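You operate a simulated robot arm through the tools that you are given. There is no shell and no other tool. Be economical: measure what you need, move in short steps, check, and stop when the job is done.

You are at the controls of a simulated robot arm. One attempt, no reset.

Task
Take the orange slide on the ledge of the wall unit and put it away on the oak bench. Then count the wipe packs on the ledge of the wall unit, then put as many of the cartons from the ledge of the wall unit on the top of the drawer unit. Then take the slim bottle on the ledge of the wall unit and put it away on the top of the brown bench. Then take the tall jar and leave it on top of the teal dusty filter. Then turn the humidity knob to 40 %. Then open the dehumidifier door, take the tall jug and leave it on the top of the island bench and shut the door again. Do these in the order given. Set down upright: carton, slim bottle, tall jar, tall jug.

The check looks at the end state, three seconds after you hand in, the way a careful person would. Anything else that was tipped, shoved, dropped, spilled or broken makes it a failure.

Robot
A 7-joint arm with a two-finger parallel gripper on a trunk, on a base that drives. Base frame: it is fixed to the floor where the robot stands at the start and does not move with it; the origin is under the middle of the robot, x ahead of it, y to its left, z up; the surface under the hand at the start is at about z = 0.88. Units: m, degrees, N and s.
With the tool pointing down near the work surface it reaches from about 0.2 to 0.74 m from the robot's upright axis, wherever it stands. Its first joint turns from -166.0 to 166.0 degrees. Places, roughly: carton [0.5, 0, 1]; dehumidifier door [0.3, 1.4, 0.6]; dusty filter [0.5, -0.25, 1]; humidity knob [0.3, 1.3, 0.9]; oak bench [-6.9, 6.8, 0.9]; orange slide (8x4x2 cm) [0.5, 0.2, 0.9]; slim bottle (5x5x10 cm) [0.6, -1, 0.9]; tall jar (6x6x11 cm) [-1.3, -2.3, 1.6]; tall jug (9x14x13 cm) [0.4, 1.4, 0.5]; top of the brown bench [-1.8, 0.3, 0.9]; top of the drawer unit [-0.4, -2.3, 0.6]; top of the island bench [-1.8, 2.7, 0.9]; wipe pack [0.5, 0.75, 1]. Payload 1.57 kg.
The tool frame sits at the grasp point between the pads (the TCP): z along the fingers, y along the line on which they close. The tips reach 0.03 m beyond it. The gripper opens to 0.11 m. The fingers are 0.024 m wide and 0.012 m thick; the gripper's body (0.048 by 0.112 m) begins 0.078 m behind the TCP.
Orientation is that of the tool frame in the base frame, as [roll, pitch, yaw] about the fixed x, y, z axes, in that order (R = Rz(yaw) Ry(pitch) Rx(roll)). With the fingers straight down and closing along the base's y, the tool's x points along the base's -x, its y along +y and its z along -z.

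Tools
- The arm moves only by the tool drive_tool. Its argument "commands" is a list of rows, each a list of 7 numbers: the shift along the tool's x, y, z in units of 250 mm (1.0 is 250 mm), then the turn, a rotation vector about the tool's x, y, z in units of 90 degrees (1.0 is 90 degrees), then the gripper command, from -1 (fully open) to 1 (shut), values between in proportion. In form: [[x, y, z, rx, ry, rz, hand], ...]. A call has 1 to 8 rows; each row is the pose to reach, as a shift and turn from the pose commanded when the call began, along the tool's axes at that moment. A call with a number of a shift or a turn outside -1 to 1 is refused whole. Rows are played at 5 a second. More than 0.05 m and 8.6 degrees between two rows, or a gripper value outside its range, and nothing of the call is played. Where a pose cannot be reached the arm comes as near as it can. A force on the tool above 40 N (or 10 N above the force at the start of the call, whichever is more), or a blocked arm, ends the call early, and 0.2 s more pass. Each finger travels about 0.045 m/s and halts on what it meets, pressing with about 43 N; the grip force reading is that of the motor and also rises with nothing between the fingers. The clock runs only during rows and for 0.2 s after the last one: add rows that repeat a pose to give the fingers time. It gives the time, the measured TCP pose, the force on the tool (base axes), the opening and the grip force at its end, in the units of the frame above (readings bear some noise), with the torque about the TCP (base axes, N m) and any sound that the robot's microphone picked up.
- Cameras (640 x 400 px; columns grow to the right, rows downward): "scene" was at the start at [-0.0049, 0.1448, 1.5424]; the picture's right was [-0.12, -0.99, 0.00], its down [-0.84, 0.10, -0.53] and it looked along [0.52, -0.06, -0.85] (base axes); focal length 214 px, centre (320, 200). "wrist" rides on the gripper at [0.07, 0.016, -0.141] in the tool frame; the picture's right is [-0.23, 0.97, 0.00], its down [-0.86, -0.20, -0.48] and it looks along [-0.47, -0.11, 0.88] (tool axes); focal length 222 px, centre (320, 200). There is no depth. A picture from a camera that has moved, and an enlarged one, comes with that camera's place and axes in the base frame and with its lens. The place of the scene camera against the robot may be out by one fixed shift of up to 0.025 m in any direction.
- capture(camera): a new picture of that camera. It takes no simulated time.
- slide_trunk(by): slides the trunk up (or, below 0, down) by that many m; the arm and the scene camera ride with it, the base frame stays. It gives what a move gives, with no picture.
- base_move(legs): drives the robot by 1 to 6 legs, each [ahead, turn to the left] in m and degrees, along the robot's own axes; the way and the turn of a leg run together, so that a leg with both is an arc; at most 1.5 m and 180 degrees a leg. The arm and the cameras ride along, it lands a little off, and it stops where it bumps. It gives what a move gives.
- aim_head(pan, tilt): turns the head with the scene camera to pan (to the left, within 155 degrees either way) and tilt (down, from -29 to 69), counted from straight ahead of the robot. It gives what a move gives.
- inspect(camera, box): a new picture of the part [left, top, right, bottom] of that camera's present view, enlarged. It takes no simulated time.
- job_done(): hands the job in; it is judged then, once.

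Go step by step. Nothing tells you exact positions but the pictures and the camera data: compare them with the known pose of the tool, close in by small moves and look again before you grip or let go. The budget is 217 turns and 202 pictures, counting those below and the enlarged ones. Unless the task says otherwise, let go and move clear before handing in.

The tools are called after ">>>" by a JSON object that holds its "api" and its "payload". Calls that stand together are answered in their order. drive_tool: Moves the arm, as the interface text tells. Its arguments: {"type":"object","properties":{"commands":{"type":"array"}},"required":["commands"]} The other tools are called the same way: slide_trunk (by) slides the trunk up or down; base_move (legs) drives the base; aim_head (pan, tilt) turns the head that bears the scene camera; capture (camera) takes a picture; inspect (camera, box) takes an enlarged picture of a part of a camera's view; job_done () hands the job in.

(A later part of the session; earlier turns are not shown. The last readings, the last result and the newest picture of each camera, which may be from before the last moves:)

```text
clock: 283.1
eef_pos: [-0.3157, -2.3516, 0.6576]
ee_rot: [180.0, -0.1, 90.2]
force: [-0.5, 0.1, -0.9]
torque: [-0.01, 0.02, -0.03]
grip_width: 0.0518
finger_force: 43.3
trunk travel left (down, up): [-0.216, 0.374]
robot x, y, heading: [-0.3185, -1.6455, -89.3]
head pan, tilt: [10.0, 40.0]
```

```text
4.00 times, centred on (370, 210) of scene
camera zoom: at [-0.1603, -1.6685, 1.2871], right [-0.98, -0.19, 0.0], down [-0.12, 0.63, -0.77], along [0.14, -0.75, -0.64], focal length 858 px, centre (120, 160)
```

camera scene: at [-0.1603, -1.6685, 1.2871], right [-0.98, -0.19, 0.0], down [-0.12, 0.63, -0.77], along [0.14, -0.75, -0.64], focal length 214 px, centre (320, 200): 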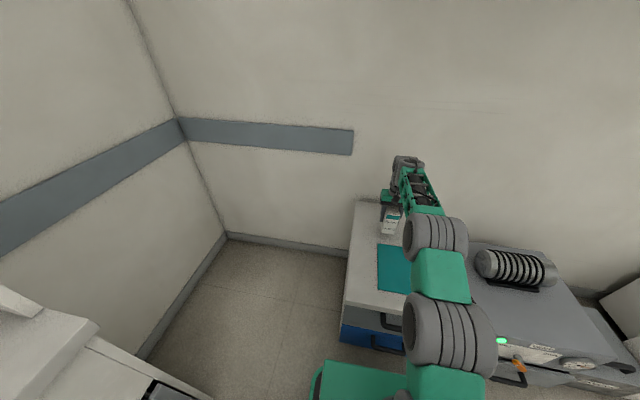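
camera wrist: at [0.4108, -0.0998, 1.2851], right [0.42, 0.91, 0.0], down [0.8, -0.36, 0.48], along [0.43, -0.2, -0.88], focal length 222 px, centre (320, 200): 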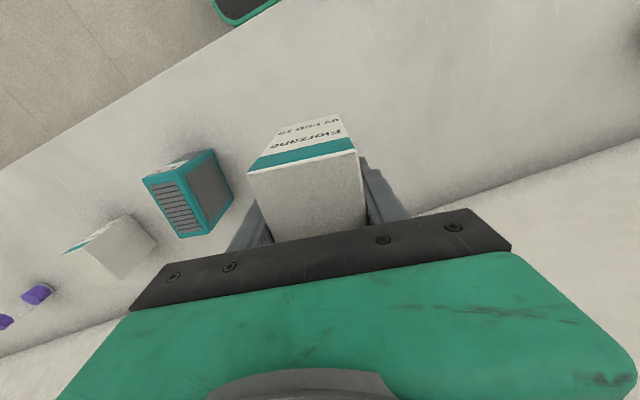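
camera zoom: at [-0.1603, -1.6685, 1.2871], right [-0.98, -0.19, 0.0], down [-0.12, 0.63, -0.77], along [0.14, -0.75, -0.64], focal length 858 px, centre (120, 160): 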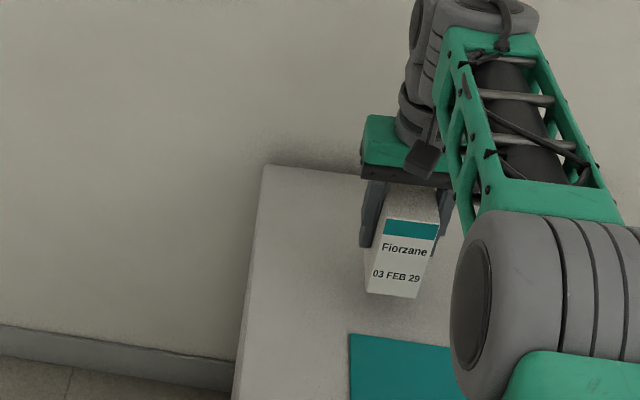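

>>> {"api": "drive_tool", "payload": {"commands": [[0, 0, 0.05, 0, 0, 0, 1], [0, 0, 0.1, 0, 0, 0, 1], [0, 0, 0.14, 0, 0, 0, 1], [0, 0, 0.155, 0, 0, 0, 1], [0, 0, 0.155, 0, 0, 0, 1]]}}

>>> {"api": "drive_tool", "payload": {"commands": [[0, 0, 0.008, 0, 0, 0, 1], [0, 0, 0.014, 0, 0, 0, 1], [0, 0, 0.014, 0, 0, 0, 1]]}}

>>> {"api": "drive_tool", "payload": {"commands": [[0, 0, 0.006, 0, 0, 0, 1], [0, 0, 0.012, 0, 0, 0, 1], [0, 0, 0.012, 0, 0, 0, 1]]}}

```text
clock: 284.3
eef_pos: [-0.3142, -2.3514, 0.6182]
ee_rot: [-179.9, -0.1, 90.3]
force: [0.1, 0.4, -1.3]
torque: [-0.02, 0.01, -0.02]
grip_width: 0.0515
finger_force: 42.6
trunk travel left (down, up): [-0.216, 0.374]
robot x, y, heading: [-0.3146, -1.6463, -89.4]
head pan, tilt: [10.0, 40.0]
```

```text
clock: 285.1
eef_pos: [-0.313, -2.3522, 0.6153]
ee_rot: [180.0, 0.0, 90.3]
force: [1.1, 0.4, -1.0]
torque: [0.02, 0.03, -0.03]
grip_width: 0.0519
finger_force: 42.8
trunk travel left (down, up): [-0.216, 0.374]
robot x, y, heading: [-0.3166, -1.6474, -89.0]
head pan, tilt: [10.0, 40.0]
```

```text
clock: 285.9
eef_pos: [-0.3148, -2.3499, 0.6123]
ee_rot: [-179.9, 0.1, 90.3]
force: [0.4, 0.8, 0.9]
torque: [-0.16, -0.01, 0.05]
grip_width: 0.0516
finger_force: 43.4
trunk travel left (down, up): [-0.216, 0.374]
robot x, y, heading: [-0.3154, -1.6431, -89.2]
head pan, tilt: [10.0, 40.0]
```

Contact. Release, lift, retract.

>>> {"api": "drive_tool", "payload": {"commands": [[0, 0, 0.004, 0, 0, 0, 1], [0, 0, 0.002, 0, 0, 0, 0], [0, 0, 0.002, 0, 0, 0, -0.6], [0, 0, 0.002, 0, 0, 0, -0.6], [0, 0, -0.1, 0, 0, 0, -0.6], [0, 0, -0.25, 0, 0, 0, -0.6], [0, 0, -0.42, 0, 0, 0, -0.6], [0, 0, -0.6, 0, 0, 0, -0.6]]}}

>>> {"api": "drive_tool", "payload": {"commands": [[0.08, 0, -0.16, 0, 0, 0, -1], [0.2, 0, -0.32, 0, 0, 0, -1], [0.35, 0, -0.44, 0, 0, 0, -1], [0.5, 0, -0.5, 0, 0, 0, -1], [0.66, 0, -0.5, 0, 0, 0, -1]]}}

>>> {"api": "slide_trunk", "payload": {"by": 0.3}}

>>> {"api": "capture", "payload": {"camera": "scene"}}

```text
clock: 287.7
eef_pos: [-0.3145, -2.3513, 0.7641]
ee_rot: [180.0, -0.2, 90.3]
force: [0.1, 0.3, 0.3]
torque: [0.02, -0.01, -0.04]
grip_width: 0.088
finger_force: 0.2
trunk travel left (down, up): [-0.216, 0.374]
robot x, y, heading: [-0.3189, -1.6439, -89.1]
head pan, tilt: [10.0, 40.0]
```

```text
clock: 288.9
eef_pos: [-0.3165, -2.1862, 0.8853]
ee_rot: [-179.9, -0.1, 90.3]
force: [-0.5, -1.5, -0.3]
torque: [0.04, 0.04, -0.02]
grip_width: 0.1099
finger_force: 0.1
trunk travel left (down, up): [-0.216, 0.374]
robot x, y, heading: [-0.3164, -1.6452, -89.2]
head pan, tilt: [10.0, 40.0]
```

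```text
clock: 291.9
eef_pos: [-0.3171, -2.1876, 1.1859]
ee_rot: [180.0, -0.1, 90.3]
force: [0.8, -0.3, 0.2]
torque: [-0.01, 0.02, 0.01]
grip_width: 0.1098
finger_force: 0.0
trunk travel left (down, up): [-0.516, 0.074]
robot x, y, heading: [-0.3146, -1.6459, -89.2]
head pan, tilt: [10.0, 40.0]
```

```text
137 pictures are left
camera scene: at [-0.1602, -1.6685, 1.587], right [-0.98, -0.19, 0.0], down [-0.12, 0.63, -0.77], along [0.14, -0.75, -0.64], focal length 214 px, centre (320, 200)
```

scene: 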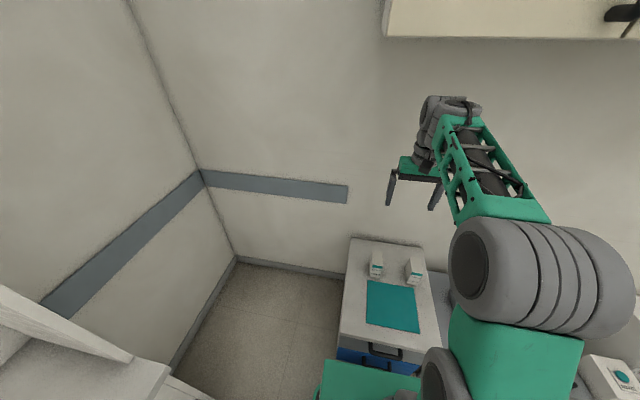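

Both cartons stand on the drawer unit; one remains on the ledge. Next, the slim bottle.

>>> {"api": "base_move", "payload": {"legs": [[-0.76, 0], [0, 89], [0.2, 0]]}}

>>> {"api": "aim_head", "payload": {"pan": 0, "tilt": 50}}

>>> {"api": "capture", "payload": {"camera": "scene"}}

>>> {"api": "capture", "payload": {"camera": "wrist"}}

```text
clock: 301.0
eef_pos: [0.4199, -0.9134, 1.1862]
ee_rot: [180.0, 0.0, 177.0]
force: [-0.5, 0.5, -0.5]
torque: [-0.03, -0.02, -0.01]
grip_width: 0.1101
finger_force: 0.0
trunk travel left (down, up): [-0.516, 0.074]
robot x, y, heading: [-0.1225, -0.8813, -2.4]
head pan, tilt: [10.0, 40.0]
```

```text
clock: 301.7
eef_pos: [0.4194, -0.9135, 1.1859]
ee_rot: [-180.0, -0.2, 177.0]
force: [0.2, -0.5, -0.3]
torque: [-0.03, -0.02, 0.04]
grip_width: 0.1103
finger_force: 0.0
trunk travel left (down, up): [-0.516, 0.074]
robot x, y, heading: [-0.1212, -0.8799, -2.6]
head pan, tilt: [0.0, 50.0]
```

```text
136 pictures are left
camera scene: at [-0.1106, -0.7293, 1.5729], right [-0.04, -1.0, 0.0], down [-0.77, 0.03, -0.64], along [0.64, -0.03, -0.77], focal length 214 px, centre (320, 200)
```

scene: 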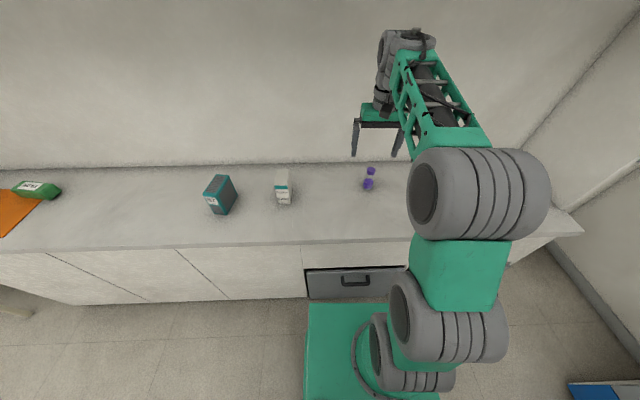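

```text
135 pictures are left
camera wrist: at [0.3507, -0.8931, 1.327], right [0.28, 0.96, 0.0], down [0.84, -0.24, 0.48], along [0.46, -0.13, -0.88], focal length 222 px, centre (320, 200)
```

wrist: 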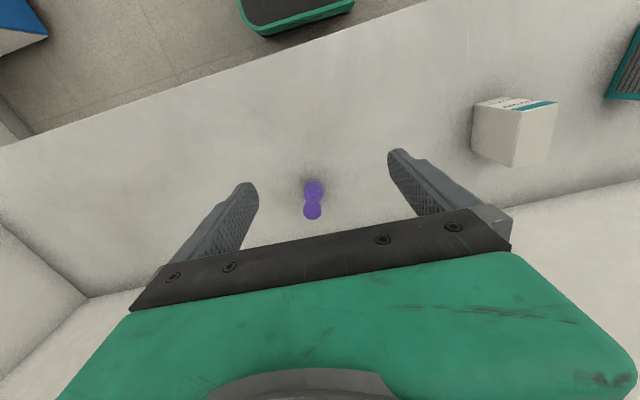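

>>> {"api": "inspect", "payload": {"camera": "wrist", "box": [272, 160, 352, 240]}}

>>> {"api": "inspect", "payload": {"camera": "scene", "box": [340, 150, 404, 210]}}

```text
5.00 times, centred on (312, 200) of wrist
camera zoom: at [0.3507, -0.8931, 1.327], right [0.28, 0.96, 0.0], down [0.84, -0.24, 0.48], along [0.46, -0.13, -0.88], focal length 1111 px, centre (360, 200)
```

zoom: 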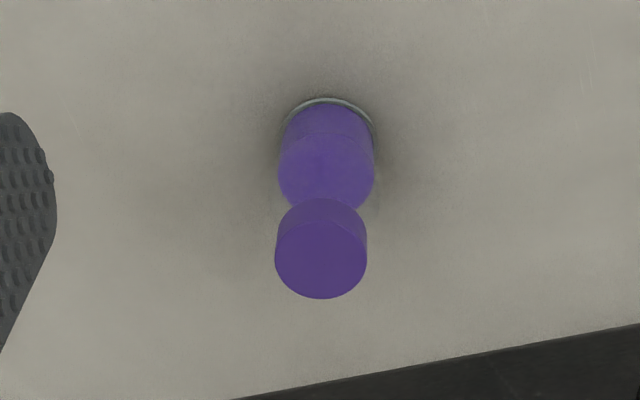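

```text
6.67 times, centred on (372, 180) of scene
camera zoom: at [-0.1106, -0.7293, 1.5729], right [-0.04, -1.0, 0.0], down [-0.77, 0.03, -0.64], along [0.64, -0.03, -0.77], focal length 1430 px, centre (-27, 333)
```

zoom: 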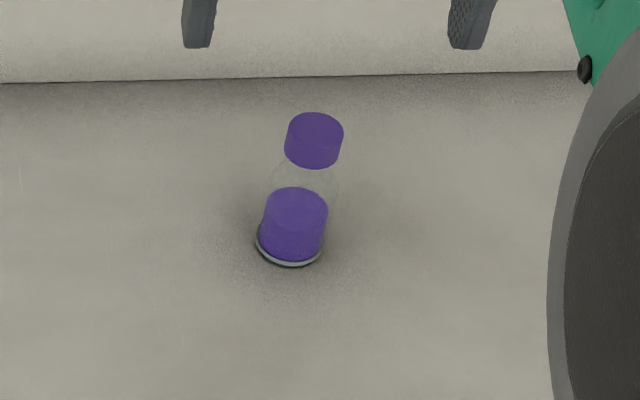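

Bottle is at about (0.55, -0.965), upright. Moving over it and descending.

>>> {"api": "drive_tool", "payload": {"commands": [[-0.14, -0.05, 0.1, 0, 0, 0, -1], [-0.28, -0.1, 0.2, 0, 0, 0, -1], [-0.42, -0.14, 0.3, 0, 0, 0, -1], [-0.534, -0.18, 0.4, 0, 0, 0, -1]]}}

>>> {"api": "capture", "payload": {"camera": "wrist"}}

```text
clock: 302.7
eef_pos: [0.5536, -0.9662, 1.0857]
ee_rot: [180.0, 0.0, 177.1]
force: [-0.2, -0.5, 0.1]
torque: [-0.04, -0.01, 0.0]
grip_width: 0.1099
finger_force: 0.1
trunk travel left (down, up): [-0.516, 0.074]
robot x, y, heading: [-0.1194, -0.882, -2.3]
head pan, tilt: [0.0, 50.0]
```

```text
132 pictures are left
camera wrist: at [0.485, -0.9459, 1.2266], right [0.28, 0.96, 0.0], down [0.84, -0.24, 0.48], along [0.46, -0.13, -0.88], focal length 222 px, centre (320, 200)
```

wrist: 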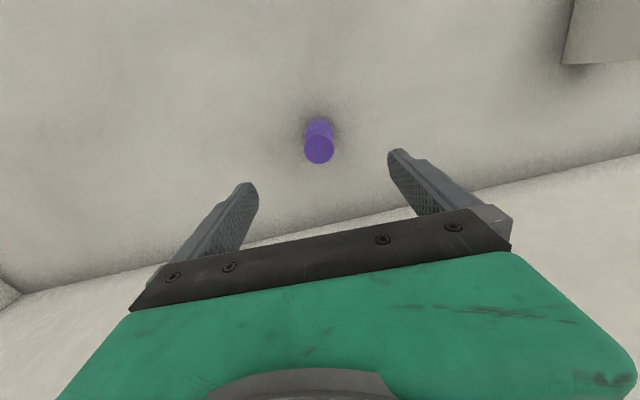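

>>> {"api": "drive_tool", "payload": {"commands": [[0.01, 0, 0.16, 0, 0, 0, -1], [0.01, 0, 0.32, 0, 0, 0, -1], [0.01, 0, 0.48, 0, 0, 0, -1], [0.01, 0, 0.64, 0, 0, 0, -1], [0.01, 0, 0.64, 0, 0, 0, -1]]}}

>>> {"api": "drive_tool", "payload": {"commands": [[0, 0, 0, 0, 0, 0, 1], [0, 0, 0, 0, 0, 0, 1], [0, 0, 0, 0, 0, 0, 1], [0, 0, 0, 0, 0, 0, 1], [0, 0, 0, 0, 0, 0, 1], [0, 0, 0, 0, 0, 0, 1]]}}

>>> {"api": "drive_tool", "payload": {"commands": [[0, 0, -0.1, 0, 0, 0, 1], [0, 0, -0.28, 0, 0, 0, 1], [0.1, 0, -0.46, 0, 0, 0, 1], [0.2, 0, -0.64, 0, 0, 0, 1], [0.3, 0, -0.8, 0, 0, 0, 1]]}}

>>> {"api": "capture", "payload": {"camera": "wrist"}}

```text
clock: 303.9
eef_pos: [0.5483, -0.9657, 0.9246]
ee_rot: [-180.0, -0.1, 177.0]
force: [0.6, 0.9, -0.2]
torque: [0.01, 0.01, 0.03]
grip_width: 0.1101
finger_force: 0.1
trunk travel left (down, up): [-0.516, 0.074]
robot x, y, heading: [-0.1194, -0.8833, -2.7]
head pan, tilt: [0.0, 50.0]
```

```text
clock: 305.3
eef_pos: [0.5476, -0.9658, 0.9245]
ee_rot: [180.0, -0.1, 177.1]
force: [0.1, -0.4, 0.3]
torque: [0.01, -0.02, -0.04]
grip_width: 0.0409
finger_force: 32.2
trunk travel left (down, up): [-0.516, 0.074]
robot x, y, heading: [-0.1194, -0.881, -2.7]
head pan, tilt: [0.0, 50.0]
```

```text
refused: row 3 steps farther than a row can; nothing moved
```

```text
131 pictures are left
camera wrist: at [0.4799, -0.9456, 1.0651], right [0.28, 0.96, 0.0], down [0.84, -0.24, 0.48], along [0.46, -0.13, -0.88], focal length 222 px, centre (320, 200)
```

wrist: 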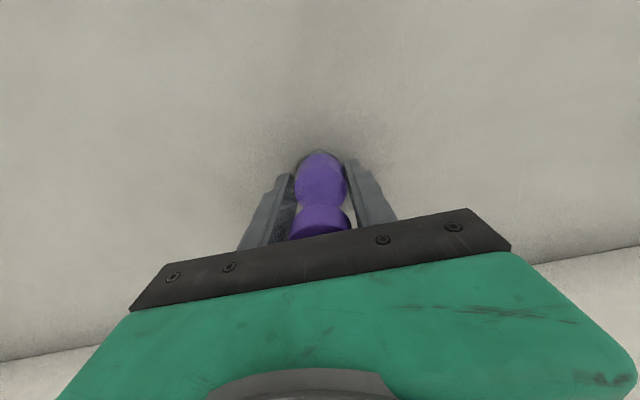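

Gripped. Lifting and driving toward the brown bench.

>>> {"api": "drive_tool", "payload": {"commands": [[0, 0, -0.1, 0, 0, 0, 1], [0, 0, -0.27, 0, 0, 0, 1], [0.06, 0, -0.44, 0, 0, 0, 1], [0.14, 0, -0.6, 0, 0, 0, 1], [0.24, 0, -0.76, 0, 0, 0, 1], [0.34, 0, -0.92, 0, 0, 0, 1]]}}

>>> {"api": "base_move", "payload": {"legs": [[-0.36, 0], [0, 92], [1.12, 0], [0, 90]]}}

>>> {"api": "capture", "payload": {"camera": "scene"}}

>>> {"api": "capture", "payload": {"camera": "wrist"}}

```text
clock: 306.7
eef_pos: [0.4624, -0.9615, 1.1571]
ee_rot: [180.0, -0.1, 177.0]
force: [0.6, 0.1, -0.8]
torque: [0.04, 0.03, -0.02]
grip_width: 0.0408
finger_force: 42.9
trunk travel left (down, up): [-0.516, 0.074]
robot x, y, heading: [-0.1175, -0.881, -2.5]
head pan, tilt: [0.0, 50.0]
```

```text
clock: 322.0
eef_pos: [-1.0803, 0.33, 1.1552]
ee_rot: [-180.0, -0.2, -2.0]
force: [-0.5, 0.5, -1.0]
torque: [0.01, 0.0, 0.01]
grip_width: 0.0411
finger_force: 42.6
trunk travel left (down, up): [-0.516, 0.074]
robot x, y, heading: [-0.4958, 0.2594, 178.2]
head pan, tilt: [0.0, 50.0]
```

```text
130 pictures are left
camera scene: at [-0.5301, 0.1055, 1.5729], right [0.03, 1.0, 0.0], down [0.77, -0.02, -0.64], along [-0.64, 0.02, -0.77], focal length 214 px, centre (320, 200)
```

scene: 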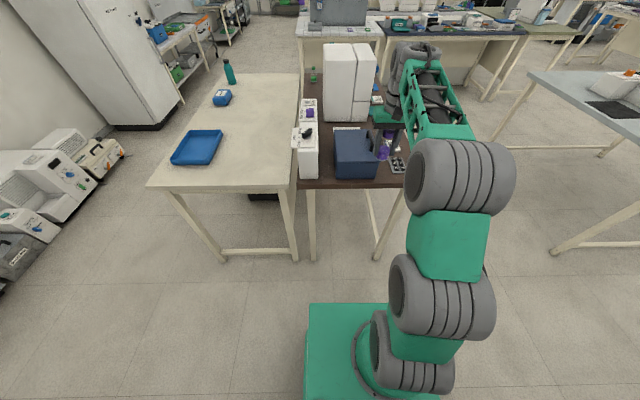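

```text
129 pictures are left
camera wrist: at [-1.0121, 0.3118, 1.296], right [-0.26, -0.96, 0.0], down [-0.85, 0.23, 0.48], along [-0.46, 0.13, -0.88], focal length 222 px, centre (320, 200)
```

wrist: 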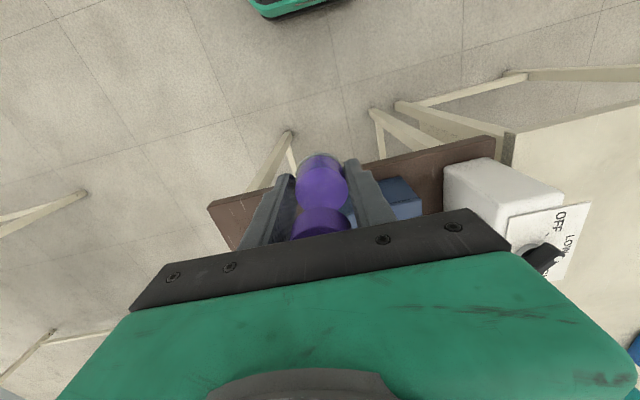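

I need a clear view of the brown bench; swinging the hand to the robot's left.

>>> {"api": "drive_tool", "payload": {"commands": [[0.05, 0.16, -0.05, 0, 0, 0, 1], [0.1, 0.32, -0.1, 0, 0, 0, 1], [0.15, 0.48, -0.15, 0, 0, 0, 1], [0.2, 0.64, -0.2, 0, 0, 0, 1], [0.2, 0.8, -0.2, 0, 0, 0, 1], [0.2, 0.98, -0.2, 0, 0, 0, 1]]}}

>>> {"api": "aim_head", "payload": {"pan": -15, "tilt": 40}}

>>> {"api": "capture", "payload": {"camera": "scene"}}

```text
clock: 323.4
eef_pos: [-1.0387, 0.0825, 1.2016]
ee_rot: [-180.0, -0.1, -2.1]
force: [-0.1, 0.0, -1.1]
torque: [0.03, 0.0, 0.02]
grip_width: 0.0407
finger_force: 43.5
trunk travel left (down, up): [-0.516, 0.074]
robot x, y, heading: [-0.4968, 0.263, 178.1]
head pan, tilt: [0.0, 50.0]
```

```text
clock: 324.2
eef_pos: [-1.0387, 0.0835, 1.2043]
ee_rot: [180.0, -0.2, -2.1]
force: [1.0, 0.5, -1.0]
torque: [-0.02, -0.03, -0.02]
grip_width: 0.0411
finger_force: 43.3
trunk travel left (down, up): [-0.516, 0.074]
robot x, y, heading: [-0.4976, 0.2588, 178.4]
head pan, tilt: [-15.0, 40.0]
```

```text
128 pictures are left
camera scene: at [-0.5346, 0.1277, 1.587], right [0.28, 0.96, 0.0], down [0.62, -0.18, -0.77], along [-0.73, 0.22, -0.64], focal length 214 px, centre (320, 200)
```

scene: 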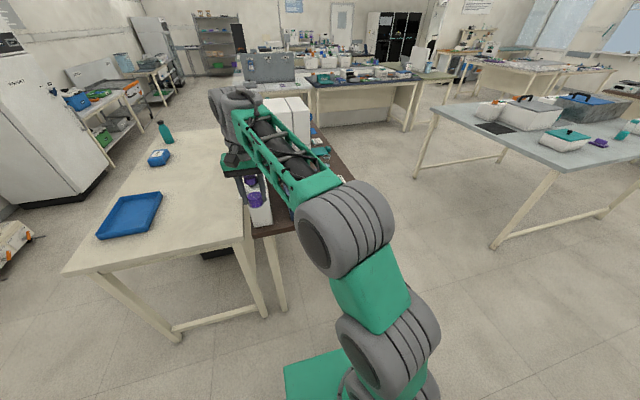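

>>> {"api": "base_move", "payload": {"legs": [[0, 55]]}}

>>> {"api": "aim_head", "payload": {"pan": -62, "tilt": 40}}

>>> {"api": "capture", "payload": {"camera": "scene"}}

>>> {"api": "inspect", "payload": {"camera": "scene", "box": [200, 100, 440, 250]}}

```text
clock: 327.1
eef_pos: [-0.6567, -0.2867, 1.2038]
ee_rot: [-180.0, -0.1, 53.4]
force: [0.4, 0.6, 0.1]
torque: [0.03, 0.03, 0.01]
grip_width: 0.0409
finger_force: 43.0
trunk travel left (down, up): [-0.516, 0.074]
robot x, y, heading: [-0.4934, 0.2622, -126.4]
head pan, tilt: [-15.0, 40.0]
```

```text
clock: 328.2
eef_pos: [-0.6561, -0.2881, 1.2028]
ee_rot: [180.0, 0.0, 53.5]
force: [0.0, 0.9, -0.8]
torque: [0.0, 0.0, 0.01]
grip_width: 0.0406
finger_force: 43.1
trunk travel left (down, up): [-0.516, 0.074]
robot x, y, heading: [-0.4976, 0.2557, -126.1]
head pan, tilt: [-62.0, 40.0]
```

```text
127 pictures are left
camera scene: at [-0.4326, 0.2288, 1.5871], right [0.14, 0.99, 0.0], down [0.64, -0.09, -0.77], along [-0.76, 0.11, -0.64], focal length 214 px, centre (320, 200)
```

scene: 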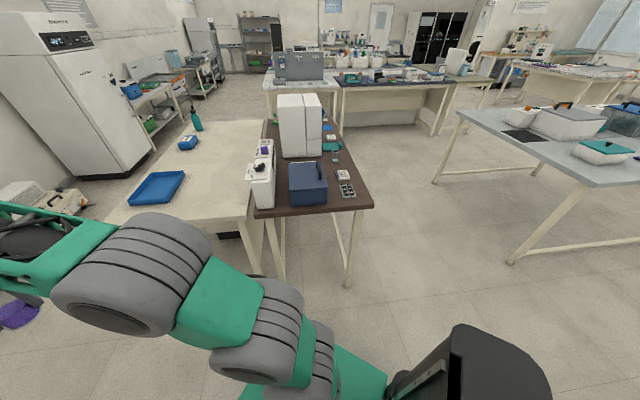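

```text
2.67 times, centred on (320, 175) of scene
camera zoom: at [-0.4326, 0.2288, 1.5871], right [0.14, 0.99, 0.0], down [0.64, -0.09, -0.77], along [-0.76, 0.11, -0.64], focal length 572 px, centre (320, 267)
```

zoom: 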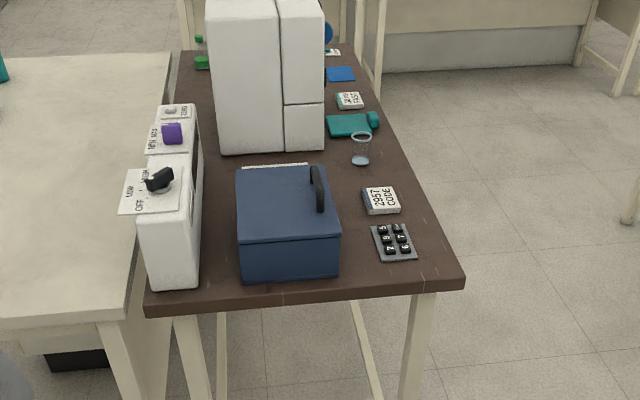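

Free strip on the brown bench: in front of the keypad near the front-right corner, around (-1.21, 0.53). Turning back and moving the hand there for a check.

>>> {"api": "base_move", "payload": {"legs": [[0, -54]]}}

>>> {"api": "drive_tool", "payload": {"commands": [[0, -0.16, 0, 0, 0, 0, 1], [0, -0.32, 0, 0, 0, 0, 1], [0, -0.48, 0, 0, 0, 0, 1], [0, -0.64, 0, 0, 0, 0, 1], [0, -0.8, 0, 0, 0, 0, 1], [0, -0.98, 0, 0, 0, 0, 1]]}}

>>> {"api": "drive_tool", "payload": {"commands": [[0, -0.16, 0, 0, 0, 0, 1], [0, -0.32, 0, 0, 0, 0, 1], [0, -0.48, 0, 0, 0, 0, 1], [0, -0.64, 0, 0, 0, 0, 1], [0, -0.8, 0, 0, 0, 0, 1]]}}

>>> {"api": "base_move", "payload": {"legs": [[0.17, 0]]}}

>>> {"api": "capture", "payload": {"camera": "wrist"}}

>>> {"api": "capture", "payload": {"camera": "scene"}}

```text
clock: 331.0
eef_pos: [-1.0345, 0.0703, 1.2028]
ee_rot: [-180.0, 0.0, -0.6]
force: [-0.5, -0.8, -1.1]
torque: [0.0, -0.02, 0.02]
grip_width: 0.0407
finger_force: 43.2
trunk travel left (down, up): [-0.516, 0.074]
robot x, y, heading: [-0.4937, 0.2603, 179.9]
head pan, tilt: [-62.0, 40.0]
```

```text
clock: 332.4
eef_pos: [-1.0343, 0.3178, 1.2021]
ee_rot: [180.0, -0.1, -0.5]
force: [0.7, 0.4, 0.1]
torque: [0.01, -0.01, 0.02]
grip_width: 0.0407
finger_force: 43.0
trunk travel left (down, up): [-0.516, 0.074]
robot x, y, heading: [-0.4959, 0.26, 180.0]
head pan, tilt: [-62.0, 40.0]
```

```text
clock: 333.6
eef_pos: [-1.0304, 0.5156, 1.205]
ee_rot: [179.9, -0.1, -0.7]
force: [-0.3, 0.2, -0.3]
torque: [-0.01, -0.01, -0.01]
grip_width: 0.0405
finger_force: 43.1
trunk travel left (down, up): [-0.516, 0.074]
robot x, y, heading: [-0.4892, 0.2622, 180.0]
head pan, tilt: [-62.0, 40.0]
```

```text
clock: 335.1
eef_pos: [-1.1981, 0.5144, 1.2044]
ee_rot: [-179.9, 0.0, -0.5]
force: [0.3, 0.0, -1.7]
torque: [-0.01, -0.02, 0.0]
grip_width: 0.0408
finger_force: 43.2
trunk travel left (down, up): [-0.516, 0.074]
robot x, y, heading: [-0.6594, 0.2613, -179.7]
head pan, tilt: [-62.0, 40.0]
```

```text
125 pictures are left
camera wrist: at [-1.1285, 0.4974, 1.3445], right [-0.23, -0.97, 0.0], down [-0.85, 0.21, 0.48], along [-0.46, 0.11, -0.88], focal length 222 px, centre (320, 200)
```

wrist: 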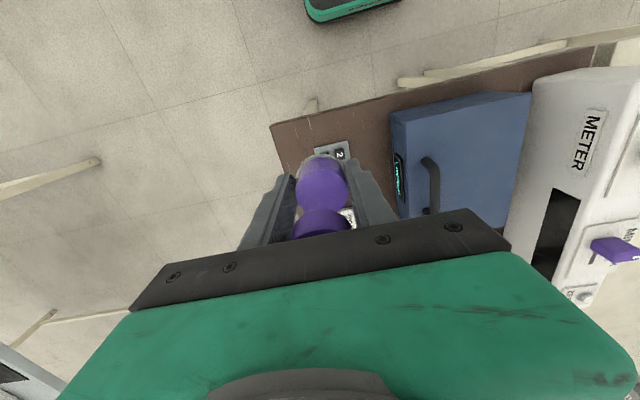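

```text
124 pictures are left
camera scene: at [-0.6561, 0.1805, 1.5871], right [0.88, 0.47, 0.0], down [0.3, -0.57, -0.77], along [-0.36, 0.68, -0.64], focal length 214 px, centre (320, 200)
```

scene: 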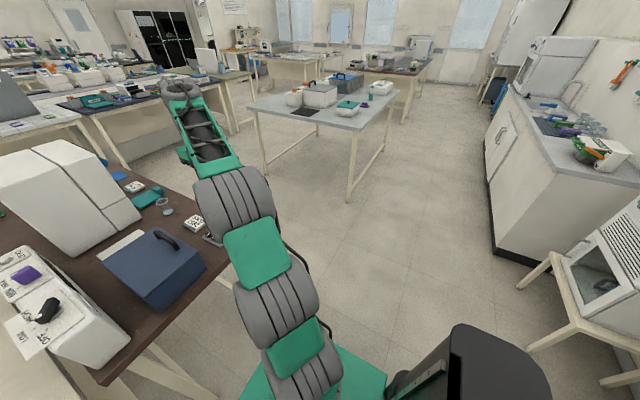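

Bench front edge is x≈-1.185, right edge y≈0.61, keypad ends at y≈0.53. I'll set the bottle at (-1.235, 0.571), turning the hand so the fingers close along x.

>>> {"api": "drive_tool", "payload": {"commands": [[-0.02, -0.03, 0, 0, 0, 0.09, 1], [-0.04, -0.06, 0, 0, 0, 0.18, 1], [-0.06, -0.09, 0, 0, 0, 0.27, 1], [-0.08, -0.12, 0, 0, 0, 0.36, 1], [-0.1, -0.15, 0, 0, 0, 0.45, 1], [-0.12, -0.18, 0, 0, 0, 0.54, 1], [-0.14, -0.21, 0, 0, 0, 0.63, 1], [-0.148, -0.228, 0, 0, 0, 0.72, 1]]}}

>>> {"api": "drive_tool", "payload": {"commands": [[0, 0, 0.1, 0, 0, 0.09, 1], [0, 0, 0.2, 0, 0, 0.18, 1], [0, 0, 0.3, 0, 0, 0.27, 1], [0, 0, 0.4, 0, 0, 0.27, 1]]}}

>>> {"api": "capture", "payload": {"camera": "wrist"}}

>>> {"api": "inspect", "payload": {"camera": "scene", "box": [100, 80, 340, 260]}}

```text
clock: 336.9
eef_pos: [-1.233, 0.5724, 1.204]
ee_rot: [-179.9, -0.2, -65.5]
force: [-0.1, 0.3, -1.2]
torque: [-0.01, -0.07, 0.01]
grip_width: 0.041
finger_force: 42.9
trunk travel left (down, up): [-0.516, 0.074]
robot x, y, heading: [-0.6618, 0.2617, -179.9]
head pan, tilt: [-62.0, 40.0]
```

```text
clock: 337.9
eef_pos: [-1.234, 0.571, 1.1044]
ee_rot: [-179.9, 0.0, -89.6]
force: [-0.2, 0.0, -1.0]
torque: [0.0, 0.01, 0.02]
grip_width: 0.0406
finger_force: 42.7
trunk travel left (down, up): [-0.516, 0.074]
robot x, y, heading: [-0.6583, 0.2597, -179.9]
head pan, tilt: [-62.0, 40.0]
```

```text
123 pictures are left
camera wrist: at [-1.25, 0.5008, 1.2446], right [-0.98, 0.22, 0.0], down [0.19, 0.86, 0.48], along [0.11, 0.47, -0.88], focal length 222 px, centre (320, 200)
```

wrist: 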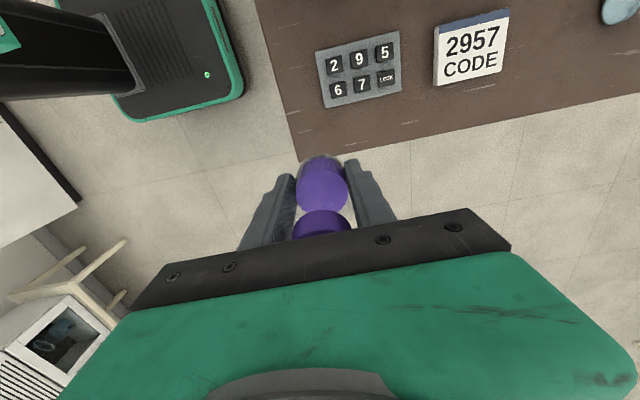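

```text
2.22 times, centred on (220, 170) of scene
camera zoom: at [-0.6555, 0.1802, 1.5871], right [0.88, 0.47, 0.0], down [0.3, -0.57, -0.77], along [-0.36, 0.68, -0.64], focal length 477 px, centre (542, 267)
```

zoom: 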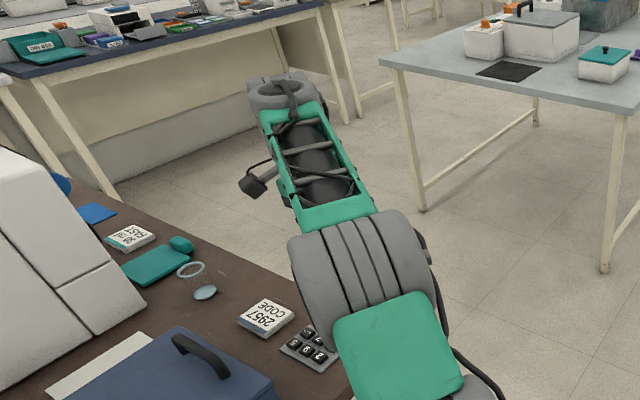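

The spot under the bottle is clear of keypad and edges. Lowering.

>>> {"api": "drive_tool", "payload": {"commands": [[0, 0, 0.14, 0, 0, 0, 1], [0, 0, 0.28, 0, 0, 0, 1], [0, 0, 0.42, 0, 0, 0, 1], [0, 0, 0.52, 0, 0, 0, 1], [0, 0, 0.57, 0, 0, 0, 1], [0, 0, 0.57, 0, 0, 0, 1]]}}

>>> {"api": "capture", "payload": {"camera": "wrist"}}

>>> {"api": "drive_tool", "payload": {"commands": [[0, 0, 0.016, 0, 0, 0, 1], [0, 0, 0.032, 0, 0, 0, 1], [0, 0, 0.032, 0, 0, 0, 1]]}}

>>> {"api": "drive_tool", "payload": {"commands": [[0, 0, 0.01, 0, 0, 0, 1], [0, 0, 0.02, 0, 0, 0, 1], [0, 0, 0.02, 0, 0, 0, 1]]}}

>>> {"api": "drive_tool", "payload": {"commands": [[0, 0, 0.01, 0, 0, 0, 1], [0, 0, 0.02, 0, 0, 0, 1], [0, 0, 0.02, 0, 0, 0, 1]]}}

```text
clock: 339.3
eef_pos: [-1.2347, 0.5714, 0.9618]
ee_rot: [-180.0, 0.0, -89.7]
force: [0.3, 0.9, -1.1]
torque: [-0.02, 0.0, -0.04]
grip_width: 0.0408
finger_force: 42.9
trunk travel left (down, up): [-0.516, 0.074]
robot x, y, heading: [-0.6628, 0.2627, -179.8]
head pan, tilt: [-62.0, 40.0]
```

```text
121 pictures are left
camera wrist: at [-1.2506, 0.502, 1.1011], right [-0.98, 0.22, 0.0], down [0.19, 0.86, 0.48], along [0.11, 0.47, -0.88], focal length 222 px, centre (320, 200)
```

wrist: 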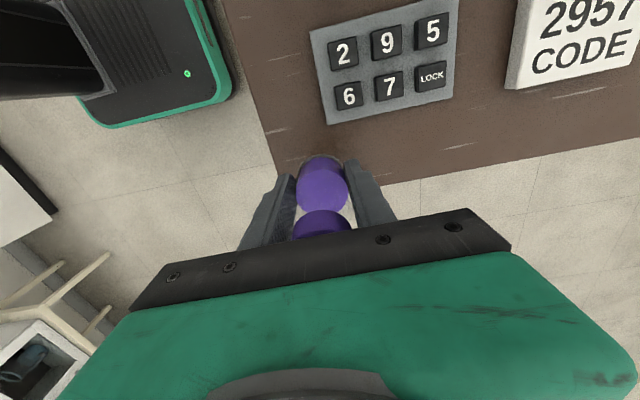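

```text
clock: 340.1
eef_pos: [-1.2341, 0.5716, 0.9527]
ee_rot: [-179.9, 0.0, -89.7]
force: [-0.1, 0.8, -0.9]
torque: [0.04, 0.01, 0.0]
grip_width: 0.0409
finger_force: 43.0
trunk travel left (down, up): [-0.516, 0.074]
robot x, y, heading: [-0.6597, 0.2622, -180.0]
head pan, tilt: [-62.0, 40.0]
```

```text
clock: 340.9
eef_pos: [-1.2327, 0.5717, 0.9477]
ee_rot: [-179.9, 0.1, -89.6]
force: [-0.1, -0.7, 0.3]
torque: [0.0, 0.02, 0.0]
grip_width: 0.0408
finger_force: 43.2
trunk travel left (down, up): [-0.516, 0.074]
robot x, y, heading: [-0.6646, 0.2632, -180.0]
head pan, tilt: [-62.0, 40.0]
```

```text
clock: 341.7
eef_pos: [-1.2332, 0.5698, 0.9427]
ee_rot: [-179.9, 0.1, -89.5]
force: [-0.3, 0.6, -0.6]
torque: [-0.01, -0.01, -0.03]
grip_width: 0.0409
finger_force: 42.6
trunk travel left (down, up): [-0.516, 0.074]
robot x, y, heading: [-0.6621, 0.2647, -180.3]
head pan, tilt: [-62.0, 40.0]
```

Shifting 7 mm inward from the edge while still above, then lowering to contact.

>>> {"api": "drive_tool", "payload": {"commands": [[0.016, 0, 0, 0, 0, 0, 1], [0.03, 0, 0, 0, 0, 0, 1], [0.03, 0, 0.016, 0, 0, 0, 1], [0.03, 0, 0.016, 0, 0, 0, 1]]}}

>>> {"api": "drive_tool", "payload": {"commands": [[0, 0, 0.008, 0, 0, 0, 1], [0, 0, 0.016, 0, 0, 0, 1], [0, 0, 0.016, 0, 0, 0, 1]]}}

>>> {"api": "drive_tool", "payload": {"commands": [[0, 0, 0.008, 0, 0, 0, 1], [0, 0, 0.016, 0, 0, 0, 1], [0, 0, 0.016, 0, 0, 0, 1]]}}

>>> {"api": "capture", "payload": {"camera": "wrist"}}

```text
clock: 342.7
eef_pos: [-1.2339, 0.5641, 0.9386]
ee_rot: [-179.9, 0.0, -89.5]
force: [0.0, 0.5, -0.9]
torque: [-0.01, 0.04, 0.03]
grip_width: 0.0406
finger_force: 42.6
trunk travel left (down, up): [-0.516, 0.074]
robot x, y, heading: [-0.6656, 0.2609, -179.8]
head pan, tilt: [-62.0, 40.0]
```

```text
clock: 343.5
eef_pos: [-1.2336, 0.5632, 0.9355]
ee_rot: [-179.9, 0.0, -89.7]
force: [0.3, 0.0, -1.2]
torque: [-0.01, 0.0, -0.03]
grip_width: 0.0409
finger_force: 42.8
trunk travel left (down, up): [-0.516, 0.074]
robot x, y, heading: [-0.6607, 0.2592, -179.8]
head pan, tilt: [-62.0, 40.0]
```

```text
clock: 344.3
eef_pos: [-1.2331, 0.5649, 0.931]
ee_rot: [-179.9, 0.1, -89.5]
force: [-0.8, 0.0, -0.7]
torque: [-0.03, 0.01, 0.04]
grip_width: 0.0407
finger_force: 43.4
trunk travel left (down, up): [-0.516, 0.074]
robot x, y, heading: [-0.6633, 0.2629, -180.0]
head pan, tilt: [-62.0, 40.0]
```

```text
120 pictures are left
camera wrist: at [-1.2488, 0.4944, 1.0716], right [-0.98, 0.22, 0.0], down [0.19, 0.86, 0.48], along [0.11, 0.47, -0.88], focal length 222 px, centre (320, 200)
```

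wrist: 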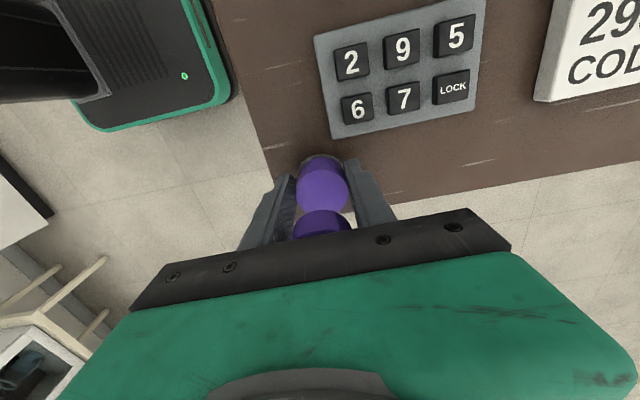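

>>> {"api": "drive_tool", "payload": {"commands": [[0, 0, 0.008, 0, 0, 0, 1], [0, 0, 0.016, 0, 0, 0, 1], [0, 0, 0.016, 0, 0, 0, 1]]}}

>>> {"api": "drive_tool", "payload": {"commands": [[0, 0, 0.006, 0, 0, 0, 1], [0, 0, 0.012, 0, 0, 0, 1], [0, 0, 0.012, 0, 0, 0, 1]]}}

>>> {"api": "drive_tool", "payload": {"commands": [[0, 0, 0.004, 0, 0, 0, 1], [0, 0, 0.008, 0, 0, 0, 1], [0, 0, 0.008, 0, 0, 0, 1]]}}

```text
clock: 345.1
eef_pos: [-1.2329, 0.563, 0.9256]
ee_rot: [-179.9, 0.2, -89.6]
force: [0.3, 0.3, -1.3]
torque: [0.0, -0.02, 0.01]
grip_width: 0.0409
finger_force: 43.1
trunk travel left (down, up): [-0.516, 0.074]
robot x, y, heading: [-0.6645, 0.2614, -180.2]
head pan, tilt: [-62.0, 40.0]
```

```text
clock: 345.9
eef_pos: [-1.2321, 0.5641, 0.9244]
ee_rot: [-179.9, -0.1, -89.6]
force: [0.5, -0.5, 0.2]
torque: [0.02, 0.02, -0.02]
grip_width: 0.0408
finger_force: 42.9
trunk travel left (down, up): [-0.516, 0.074]
robot x, y, heading: [-0.664, 0.2642, -180.2]
head pan, tilt: [-62.0, 40.0]
```

```text
clock: 346.7
eef_pos: [-1.2324, 0.5644, 0.9248]
ee_rot: [179.9, 0.1, -89.5]
force: [1.1, 1.0, 16.1]
torque: [0.06, -0.13, -0.01]
grip_width: 0.0409
finger_force: 42.9
trunk travel left (down, up): [-0.516, 0.074]
robot x, y, heading: [-0.6628, 0.2605, -179.9]
head pan, tilt: [-62.0, 40.0]
```

Contact at bench height 0.88. Releasing.

>>> {"api": "drive_tool", "payload": {"commands": [[0, 0, -0.008, 0, 0, 0, 1], [0, 0, -0.008, 0, 0, 0, 0], [0, 0, -0.008, 0, 0, 0, -0.5], [0, 0, -0.008, 0, 0, 0, -0.5], [0, 0, -0.1, 0, 0, 0, -0.5], [0, 0, -0.25, 0, 0, 0, -0.5], [0, 0, -0.42, 0, 0, 0, -0.5], [0, 0, -0.6, 0, 0, 0, -0.5]]}}

>>> {"api": "drive_tool", "payload": {"commands": [[0, 0, -0.18, 0, 0, 0, -1], [0, -0.1, -0.34, 0, 0, 0, -1], [0, -0.28, -0.4, 0, 0, 0, -1], [0, -0.46, -0.4, 0, 0, 0, -1], [0, -0.64, -0.4, 0, 0, 0, -1]]}}

>>> {"api": "capture", "payload": {"camera": "wrist"}}

>>> {"api": "capture", "payload": {"camera": "scene"}}

```text
clock: 348.5
eef_pos: [-1.2324, 0.5628, 1.0722]
ee_rot: [-179.9, 0.0, -89.6]
force: [0.0, 0.0, -0.4]
torque: [0.04, 0.02, 0.02]
grip_width: 0.0826
finger_force: 0.0
trunk travel left (down, up): [-0.516, 0.074]
robot x, y, heading: [-0.6627, 0.2603, -179.9]
head pan, tilt: [-62.0, 40.0]
```

```text
clock: 349.7
eef_pos: [-1.0733, 0.5629, 1.1723]
ee_rot: [-179.9, -0.1, -89.5]
force: [-0.3, 0.0, 0.1]
torque: [0.01, -0.01, -0.01]
grip_width: 0.1102
finger_force: 0.1
trunk travel left (down, up): [-0.516, 0.074]
robot x, y, heading: [-0.6647, 0.2606, -179.9]
head pan, tilt: [-62.0, 40.0]
```

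```text
119 pictures are left
camera wrist: at [-1.0895, 0.493, 1.3128], right [-0.98, 0.22, 0.0], down [0.19, 0.86, 0.48], along [0.11, 0.47, -0.88], focal length 222 px, centre (320, 200)
```

wrist: 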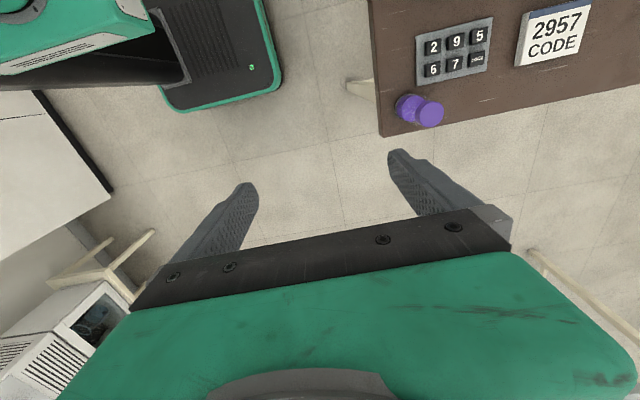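

```text
118 pictures are left
camera scene: at [-0.6548, 0.1801, 1.587], right [0.88, 0.47, 0.0], down [0.3, -0.57, -0.77], along [-0.36, 0.68, -0.64], focal length 214 px, centre (320, 200)
```

scene: 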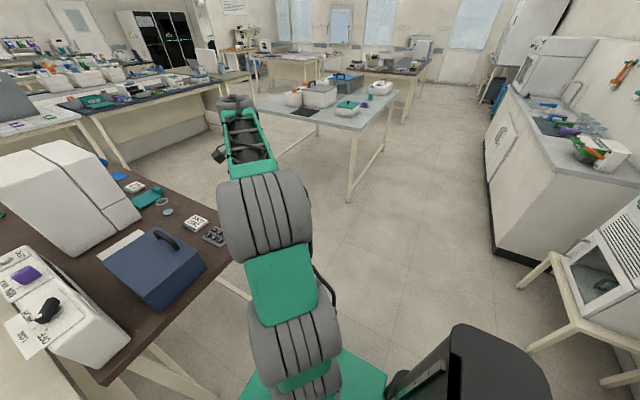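

The bottle stands on the brown bench. Next: the tall jar in the wall cabinet.

>>> {"api": "base_move", "payload": {"legs": [[-0.16, 0], [0, 90], [1.45, 0]]}}

>>> {"api": "aim_head", "payload": {"pan": -40, "tilt": 5}}

>>> {"api": "capture", "payload": {"camera": "scene"}}

>>> {"api": "aim_head", "payload": {"pan": -40, "tilt": 40}}

>>> {"api": "capture", "payload": {"camera": "scene"}}

```text
clock: 361.7
eef_pos: [-0.8136, -1.6047, 1.1721]
ee_rot: [-180.0, 0.0, 0.2]
force: [-0.9, -0.2, -0.4]
torque: [-0.01, 0.01, 0.01]
grip_width: 0.11
finger_force: 0.0
trunk travel left (down, up): [-0.516, 0.074]
robot x, y, heading: [-0.5126, -1.1918, -90.2]
head pan, tilt: [-62.0, 40.0]
```

```text
clock: 362.8
eef_pos: [-0.8133, -1.6047, 1.1726]
ee_rot: [-179.9, -0.1, 0.1]
force: [-0.7, 0.3, -0.7]
torque: [0.01, 0.0, 0.02]
grip_width: 0.1101
finger_force: 0.0
trunk travel left (down, up): [-0.516, 0.074]
robot x, y, heading: [-0.5121, -1.1936, -90.1]
head pan, tilt: [-40.0, 5.0]
```

```text
117 pictures are left
camera scene: at [-0.4275, -1.206, 1.6427], right [-0.76, 0.65, 0.0], down [0.06, 0.07, -1.0], along [-0.64, -0.76, -0.09], focal length 214 px, centre (320, 200)
```

scene: 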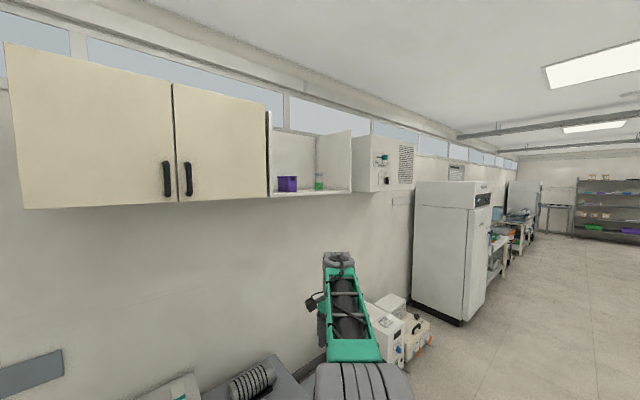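

```text
clock: 363.8
eef_pos: [-0.8133, -1.6049, 1.1727]
ee_rot: [-179.9, 0.0, 0.2]
force: [0.3, -0.5, -0.2]
torque: [-0.03, 0.06, 0.02]
grip_width: 0.1102
finger_force: 0.1
trunk travel left (down, up): [-0.516, 0.074]
robot x, y, heading: [-0.5082, -1.1959, -90.3]
head pan, tilt: [-40.0, 40.0]
```

```text
116 pictures are left
camera scene: at [-0.423, -1.2008, 1.5871], right [-0.76, 0.65, 0.0], down [0.41, 0.49, -0.77], along [-0.49, -0.59, -0.64], focal length 214 px, centre (320, 200)
```

scene: 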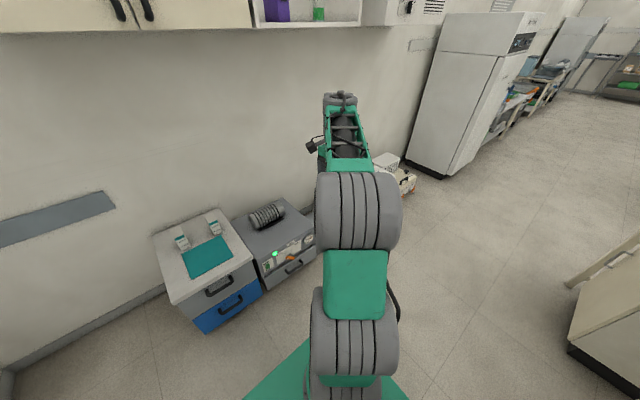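

>>> {"api": "aim_head", "payload": {"pan": -40, "tilt": 5}}

>>> {"api": "inspect", "payload": {"camera": "scene", "box": [250, 110, 410, 210]}}

```text
clock: 364.8
eef_pos: [-0.8143, -1.6062, 1.1721]
ee_rot: [-179.9, 0.0, 0.2]
force: [0.6, -1.4, -0.3]
torque: [-0.01, -0.02, 0.02]
grip_width: 0.1101
finger_force: 0.0
trunk travel left (down, up): [-0.516, 0.074]
robot x, y, heading: [-0.5099, -1.1921, -90.1]
head pan, tilt: [-40.0, 5.0]
```

```text
4.00 times, centred on (330, 160) of scene
camera zoom: at [-0.4274, -1.206, 1.6427], right [-0.76, 0.65, 0.0], down [0.06, 0.07, -1.0], along [-0.64, -0.76, -0.09], focal length 858 px, centre (280, 360)
```

zoom: 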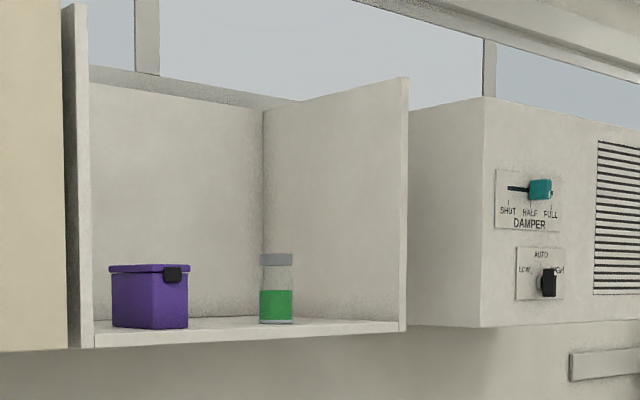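

The jar stands in the open shelf near (-1.30, -2.25), base z≈1.58, beside a purple box. I'll drive in front of it.

>>> {"api": "base_move", "payload": {"legs": [[0, -90], [0.79, 0], [0, 90]]}}

>>> {"api": "aim_head", "payload": {"pan": 5, "tilt": 50}}

>>> {"api": "capture", "payload": {"camera": "scene"}}

>>> {"api": "aim_head", "payload": {"pan": 0, "tilt": 0}}

>>> {"api": "capture", "payload": {"camera": "scene"}}

```text
clock: 376.8
eef_pos: [-1.5994, -1.5931, 1.173]
ee_rot: [-180.0, 0.1, 0.8]
force: [-0.2, -1.0, -0.3]
torque: [0.01, 0.02, -0.02]
grip_width: 0.1101
finger_force: 0.0
trunk travel left (down, up): [-0.516, 0.074]
robot x, y, heading: [-1.3026, -1.1826, -89.6]
head pan, tilt: [-40.0, 5.0]
```

```text
clock: 377.9
eef_pos: [-1.5992, -1.5932, 1.1716]
ee_rot: [-179.9, 0.0, 0.8]
force: [-0.2, -0.2, -0.4]
torque: [0.0, 0.03, 0.05]
grip_width: 0.1101
finger_force: 0.0
trunk travel left (down, up): [-0.516, 0.074]
robot x, y, heading: [-1.2967, -1.1787, -89.4]
head pan, tilt: [5.0, 50.0]
```

```text
114 pictures are left
camera scene: at [-1.1514, -1.196, 1.573], right [-1.0, -0.09, 0.0], down [-0.07, 0.76, -0.64], along [0.06, -0.64, -0.77], focal length 214 px, centre (320, 200)
```

scene: 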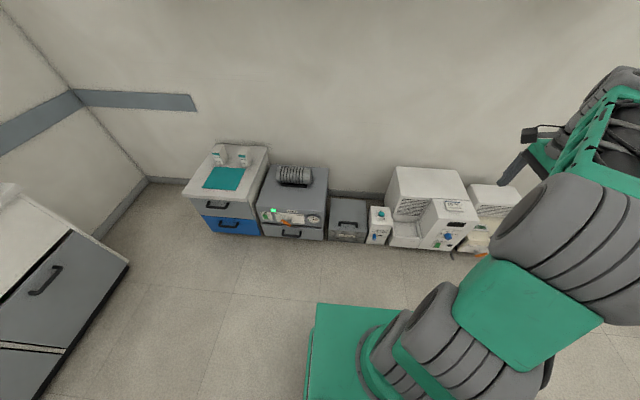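

```text
clock: 379.1
eef_pos: [-1.5988, -1.5925, 1.1728]
ee_rot: [-180.0, -0.1, 0.8]
force: [0.5, 0.1, -1.0]
torque: [-0.01, -0.04, -0.02]
grip_width: 0.1102
finger_force: 0.1
trunk travel left (down, up): [-0.516, 0.074]
robot x, y, heading: [-1.2971, -1.1754, -89.8]
head pan, tilt: [0.0, 0.0]
```

```text
113 pictures are left
camera scene: at [-1.1579, -1.2093, 1.6507], right [-1.0, -0.01, 0.0], down [0.0, 0.0, -1.0], along [0.01, -1.0, 0.0], focal length 214 px, centre (320, 200)
```

scene: 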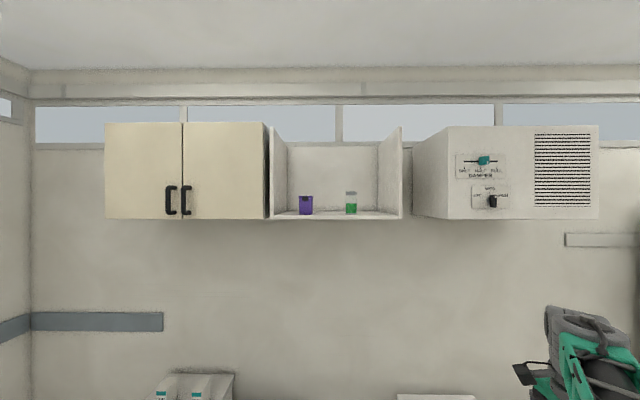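

Jar confirmed at x≈-1.30, y≈-2.27, base z≈1.587. Now bringing the hand to centre and pitching it horizontal, pointing at the shelf.

>>> {"api": "drive_tool", "payload": {"commands": [[0.125, 0, 0, 0, 0, -0.09, -1], [0.25, 0, 0, 0, 0, -0.18, -1], [0.375, 0, 0, 0, 0, -0.27, -1], [0.5, 0, 0, 0, 0, -0.36, -1], [0.625, 0, 0, 0, 0, -0.45, -1], [0.75, 0, 0, 0, 0, -0.54, -1], [0.875, 0, 0, 0, 0, -0.63, -1], [1.0, 0, 0, 0, 0, -0.72, -1]]}}

>>> {"api": "drive_tool", "payload": {"commands": [[0.02, 0.05, -0.12, 0, 0, -0.07, -1], [0.04, 0.09, -0.24, 0, 0, -0.14, -1], [0.06, 0.14, -0.36, 0, 0, -0.21, -1], [0.08, 0.18, -0.48, 0, 0, -0.28, -1]]}}

>>> {"api": "drive_tool", "payload": {"commands": [[0, 0, -0.08, 0, -0.09, 0, -1], [0, 0, -0.16, 0, -0.18, 0, -1], [0, 0, -0.24, 0, -0.27, 0, -1], [0, 0, -0.32, 0, -0.36, 0, -1], [0, 0, -0.4, 0, -0.45, 0, -1], [0, 0, -0.48, 0, -0.54, 0, -1], [0, 0, -0.56, 0, -0.63, 0, -1], [0, 0, -0.64, 0, -0.72, 0, -1]]}}

>>> {"api": "slide_trunk", "payload": {"by": 0.07}}

>>> {"api": "capture", "payload": {"camera": "scene"}}

```text
clock: 380.9
eef_pos: [-1.3481, -1.5886, 1.1728]
ee_rot: [180.0, -0.1, 65.7]
force: [0.3, 0.2, 0.2]
torque: [-0.02, -0.02, -0.01]
grip_width: 0.1101
finger_force: 0.0
trunk travel left (down, up): [-0.516, 0.074]
robot x, y, heading: [-1.2981, -1.1768, -89.5]
head pan, tilt: [0.0, 0.0]
```

```text
clock: 381.9
eef_pos: [-1.2996, -1.5899, 1.2914]
ee_rot: [180.0, -0.1, 90.8]
force: [0.4, -0.2, -0.3]
torque: [0.03, 0.0, -0.01]
grip_width: 0.1098
finger_force: 0.0
trunk travel left (down, up): [-0.516, 0.074]
robot x, y, heading: [-1.3037, -1.1792, -89.8]
head pan, tilt: [0.0, 0.0]
```

```text
clock: 383.4
eef_pos: [-1.3095, -1.6504, 1.3458]
ee_rot: [-177.0, 42.8, 90.1]
force: [0.3, 0.0, -0.4]
torque: [-0.01, 0.0, 0.01]
grip_width: 0.1097
finger_force: 0.1
trunk travel left (down, up): [-0.516, 0.074]
robot x, y, heading: [-1.3007, -1.181, -89.6]
head pan, tilt: [0.0, 0.0]
stopped in row 7: the arm was blocked; the commanded pose is now the measured one
```

```text
clock: 384.7
eef_pos: [-1.3122, -1.6508, 1.3694]
ee_rot: [-177.0, 43.1, 89.7]
force: [0.3, 0.2, -0.2]
torque: [-0.01, 0.03, 0.01]
grip_width: 0.1099
finger_force: 0.2
trunk travel left (down, up): [-0.531, 0.059]
robot x, y, heading: [-1.2989, -1.1784, -89.2]
head pan, tilt: [0.0, 0.0]
stopped: the arm was blocked; the commanded pose is now the measured one
```

```text
112 pictures are left
camera scene: at [-1.1576, -1.21, 1.6619], right [-1.0, -0.01, 0.0], down [0.0, 0.0, -1.0], along [0.01, -1.0, 0.0], focal length 214 px, centre (320, 200)
```

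scene: 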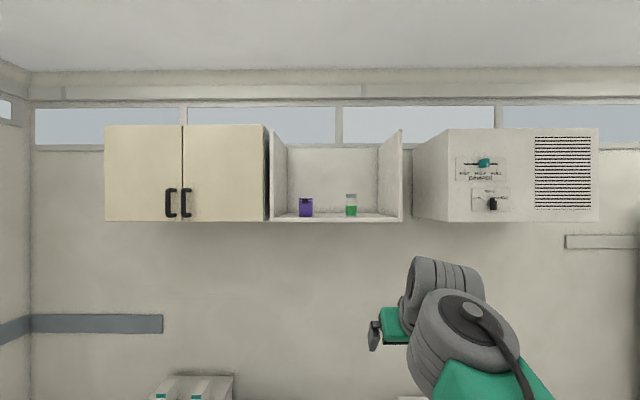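

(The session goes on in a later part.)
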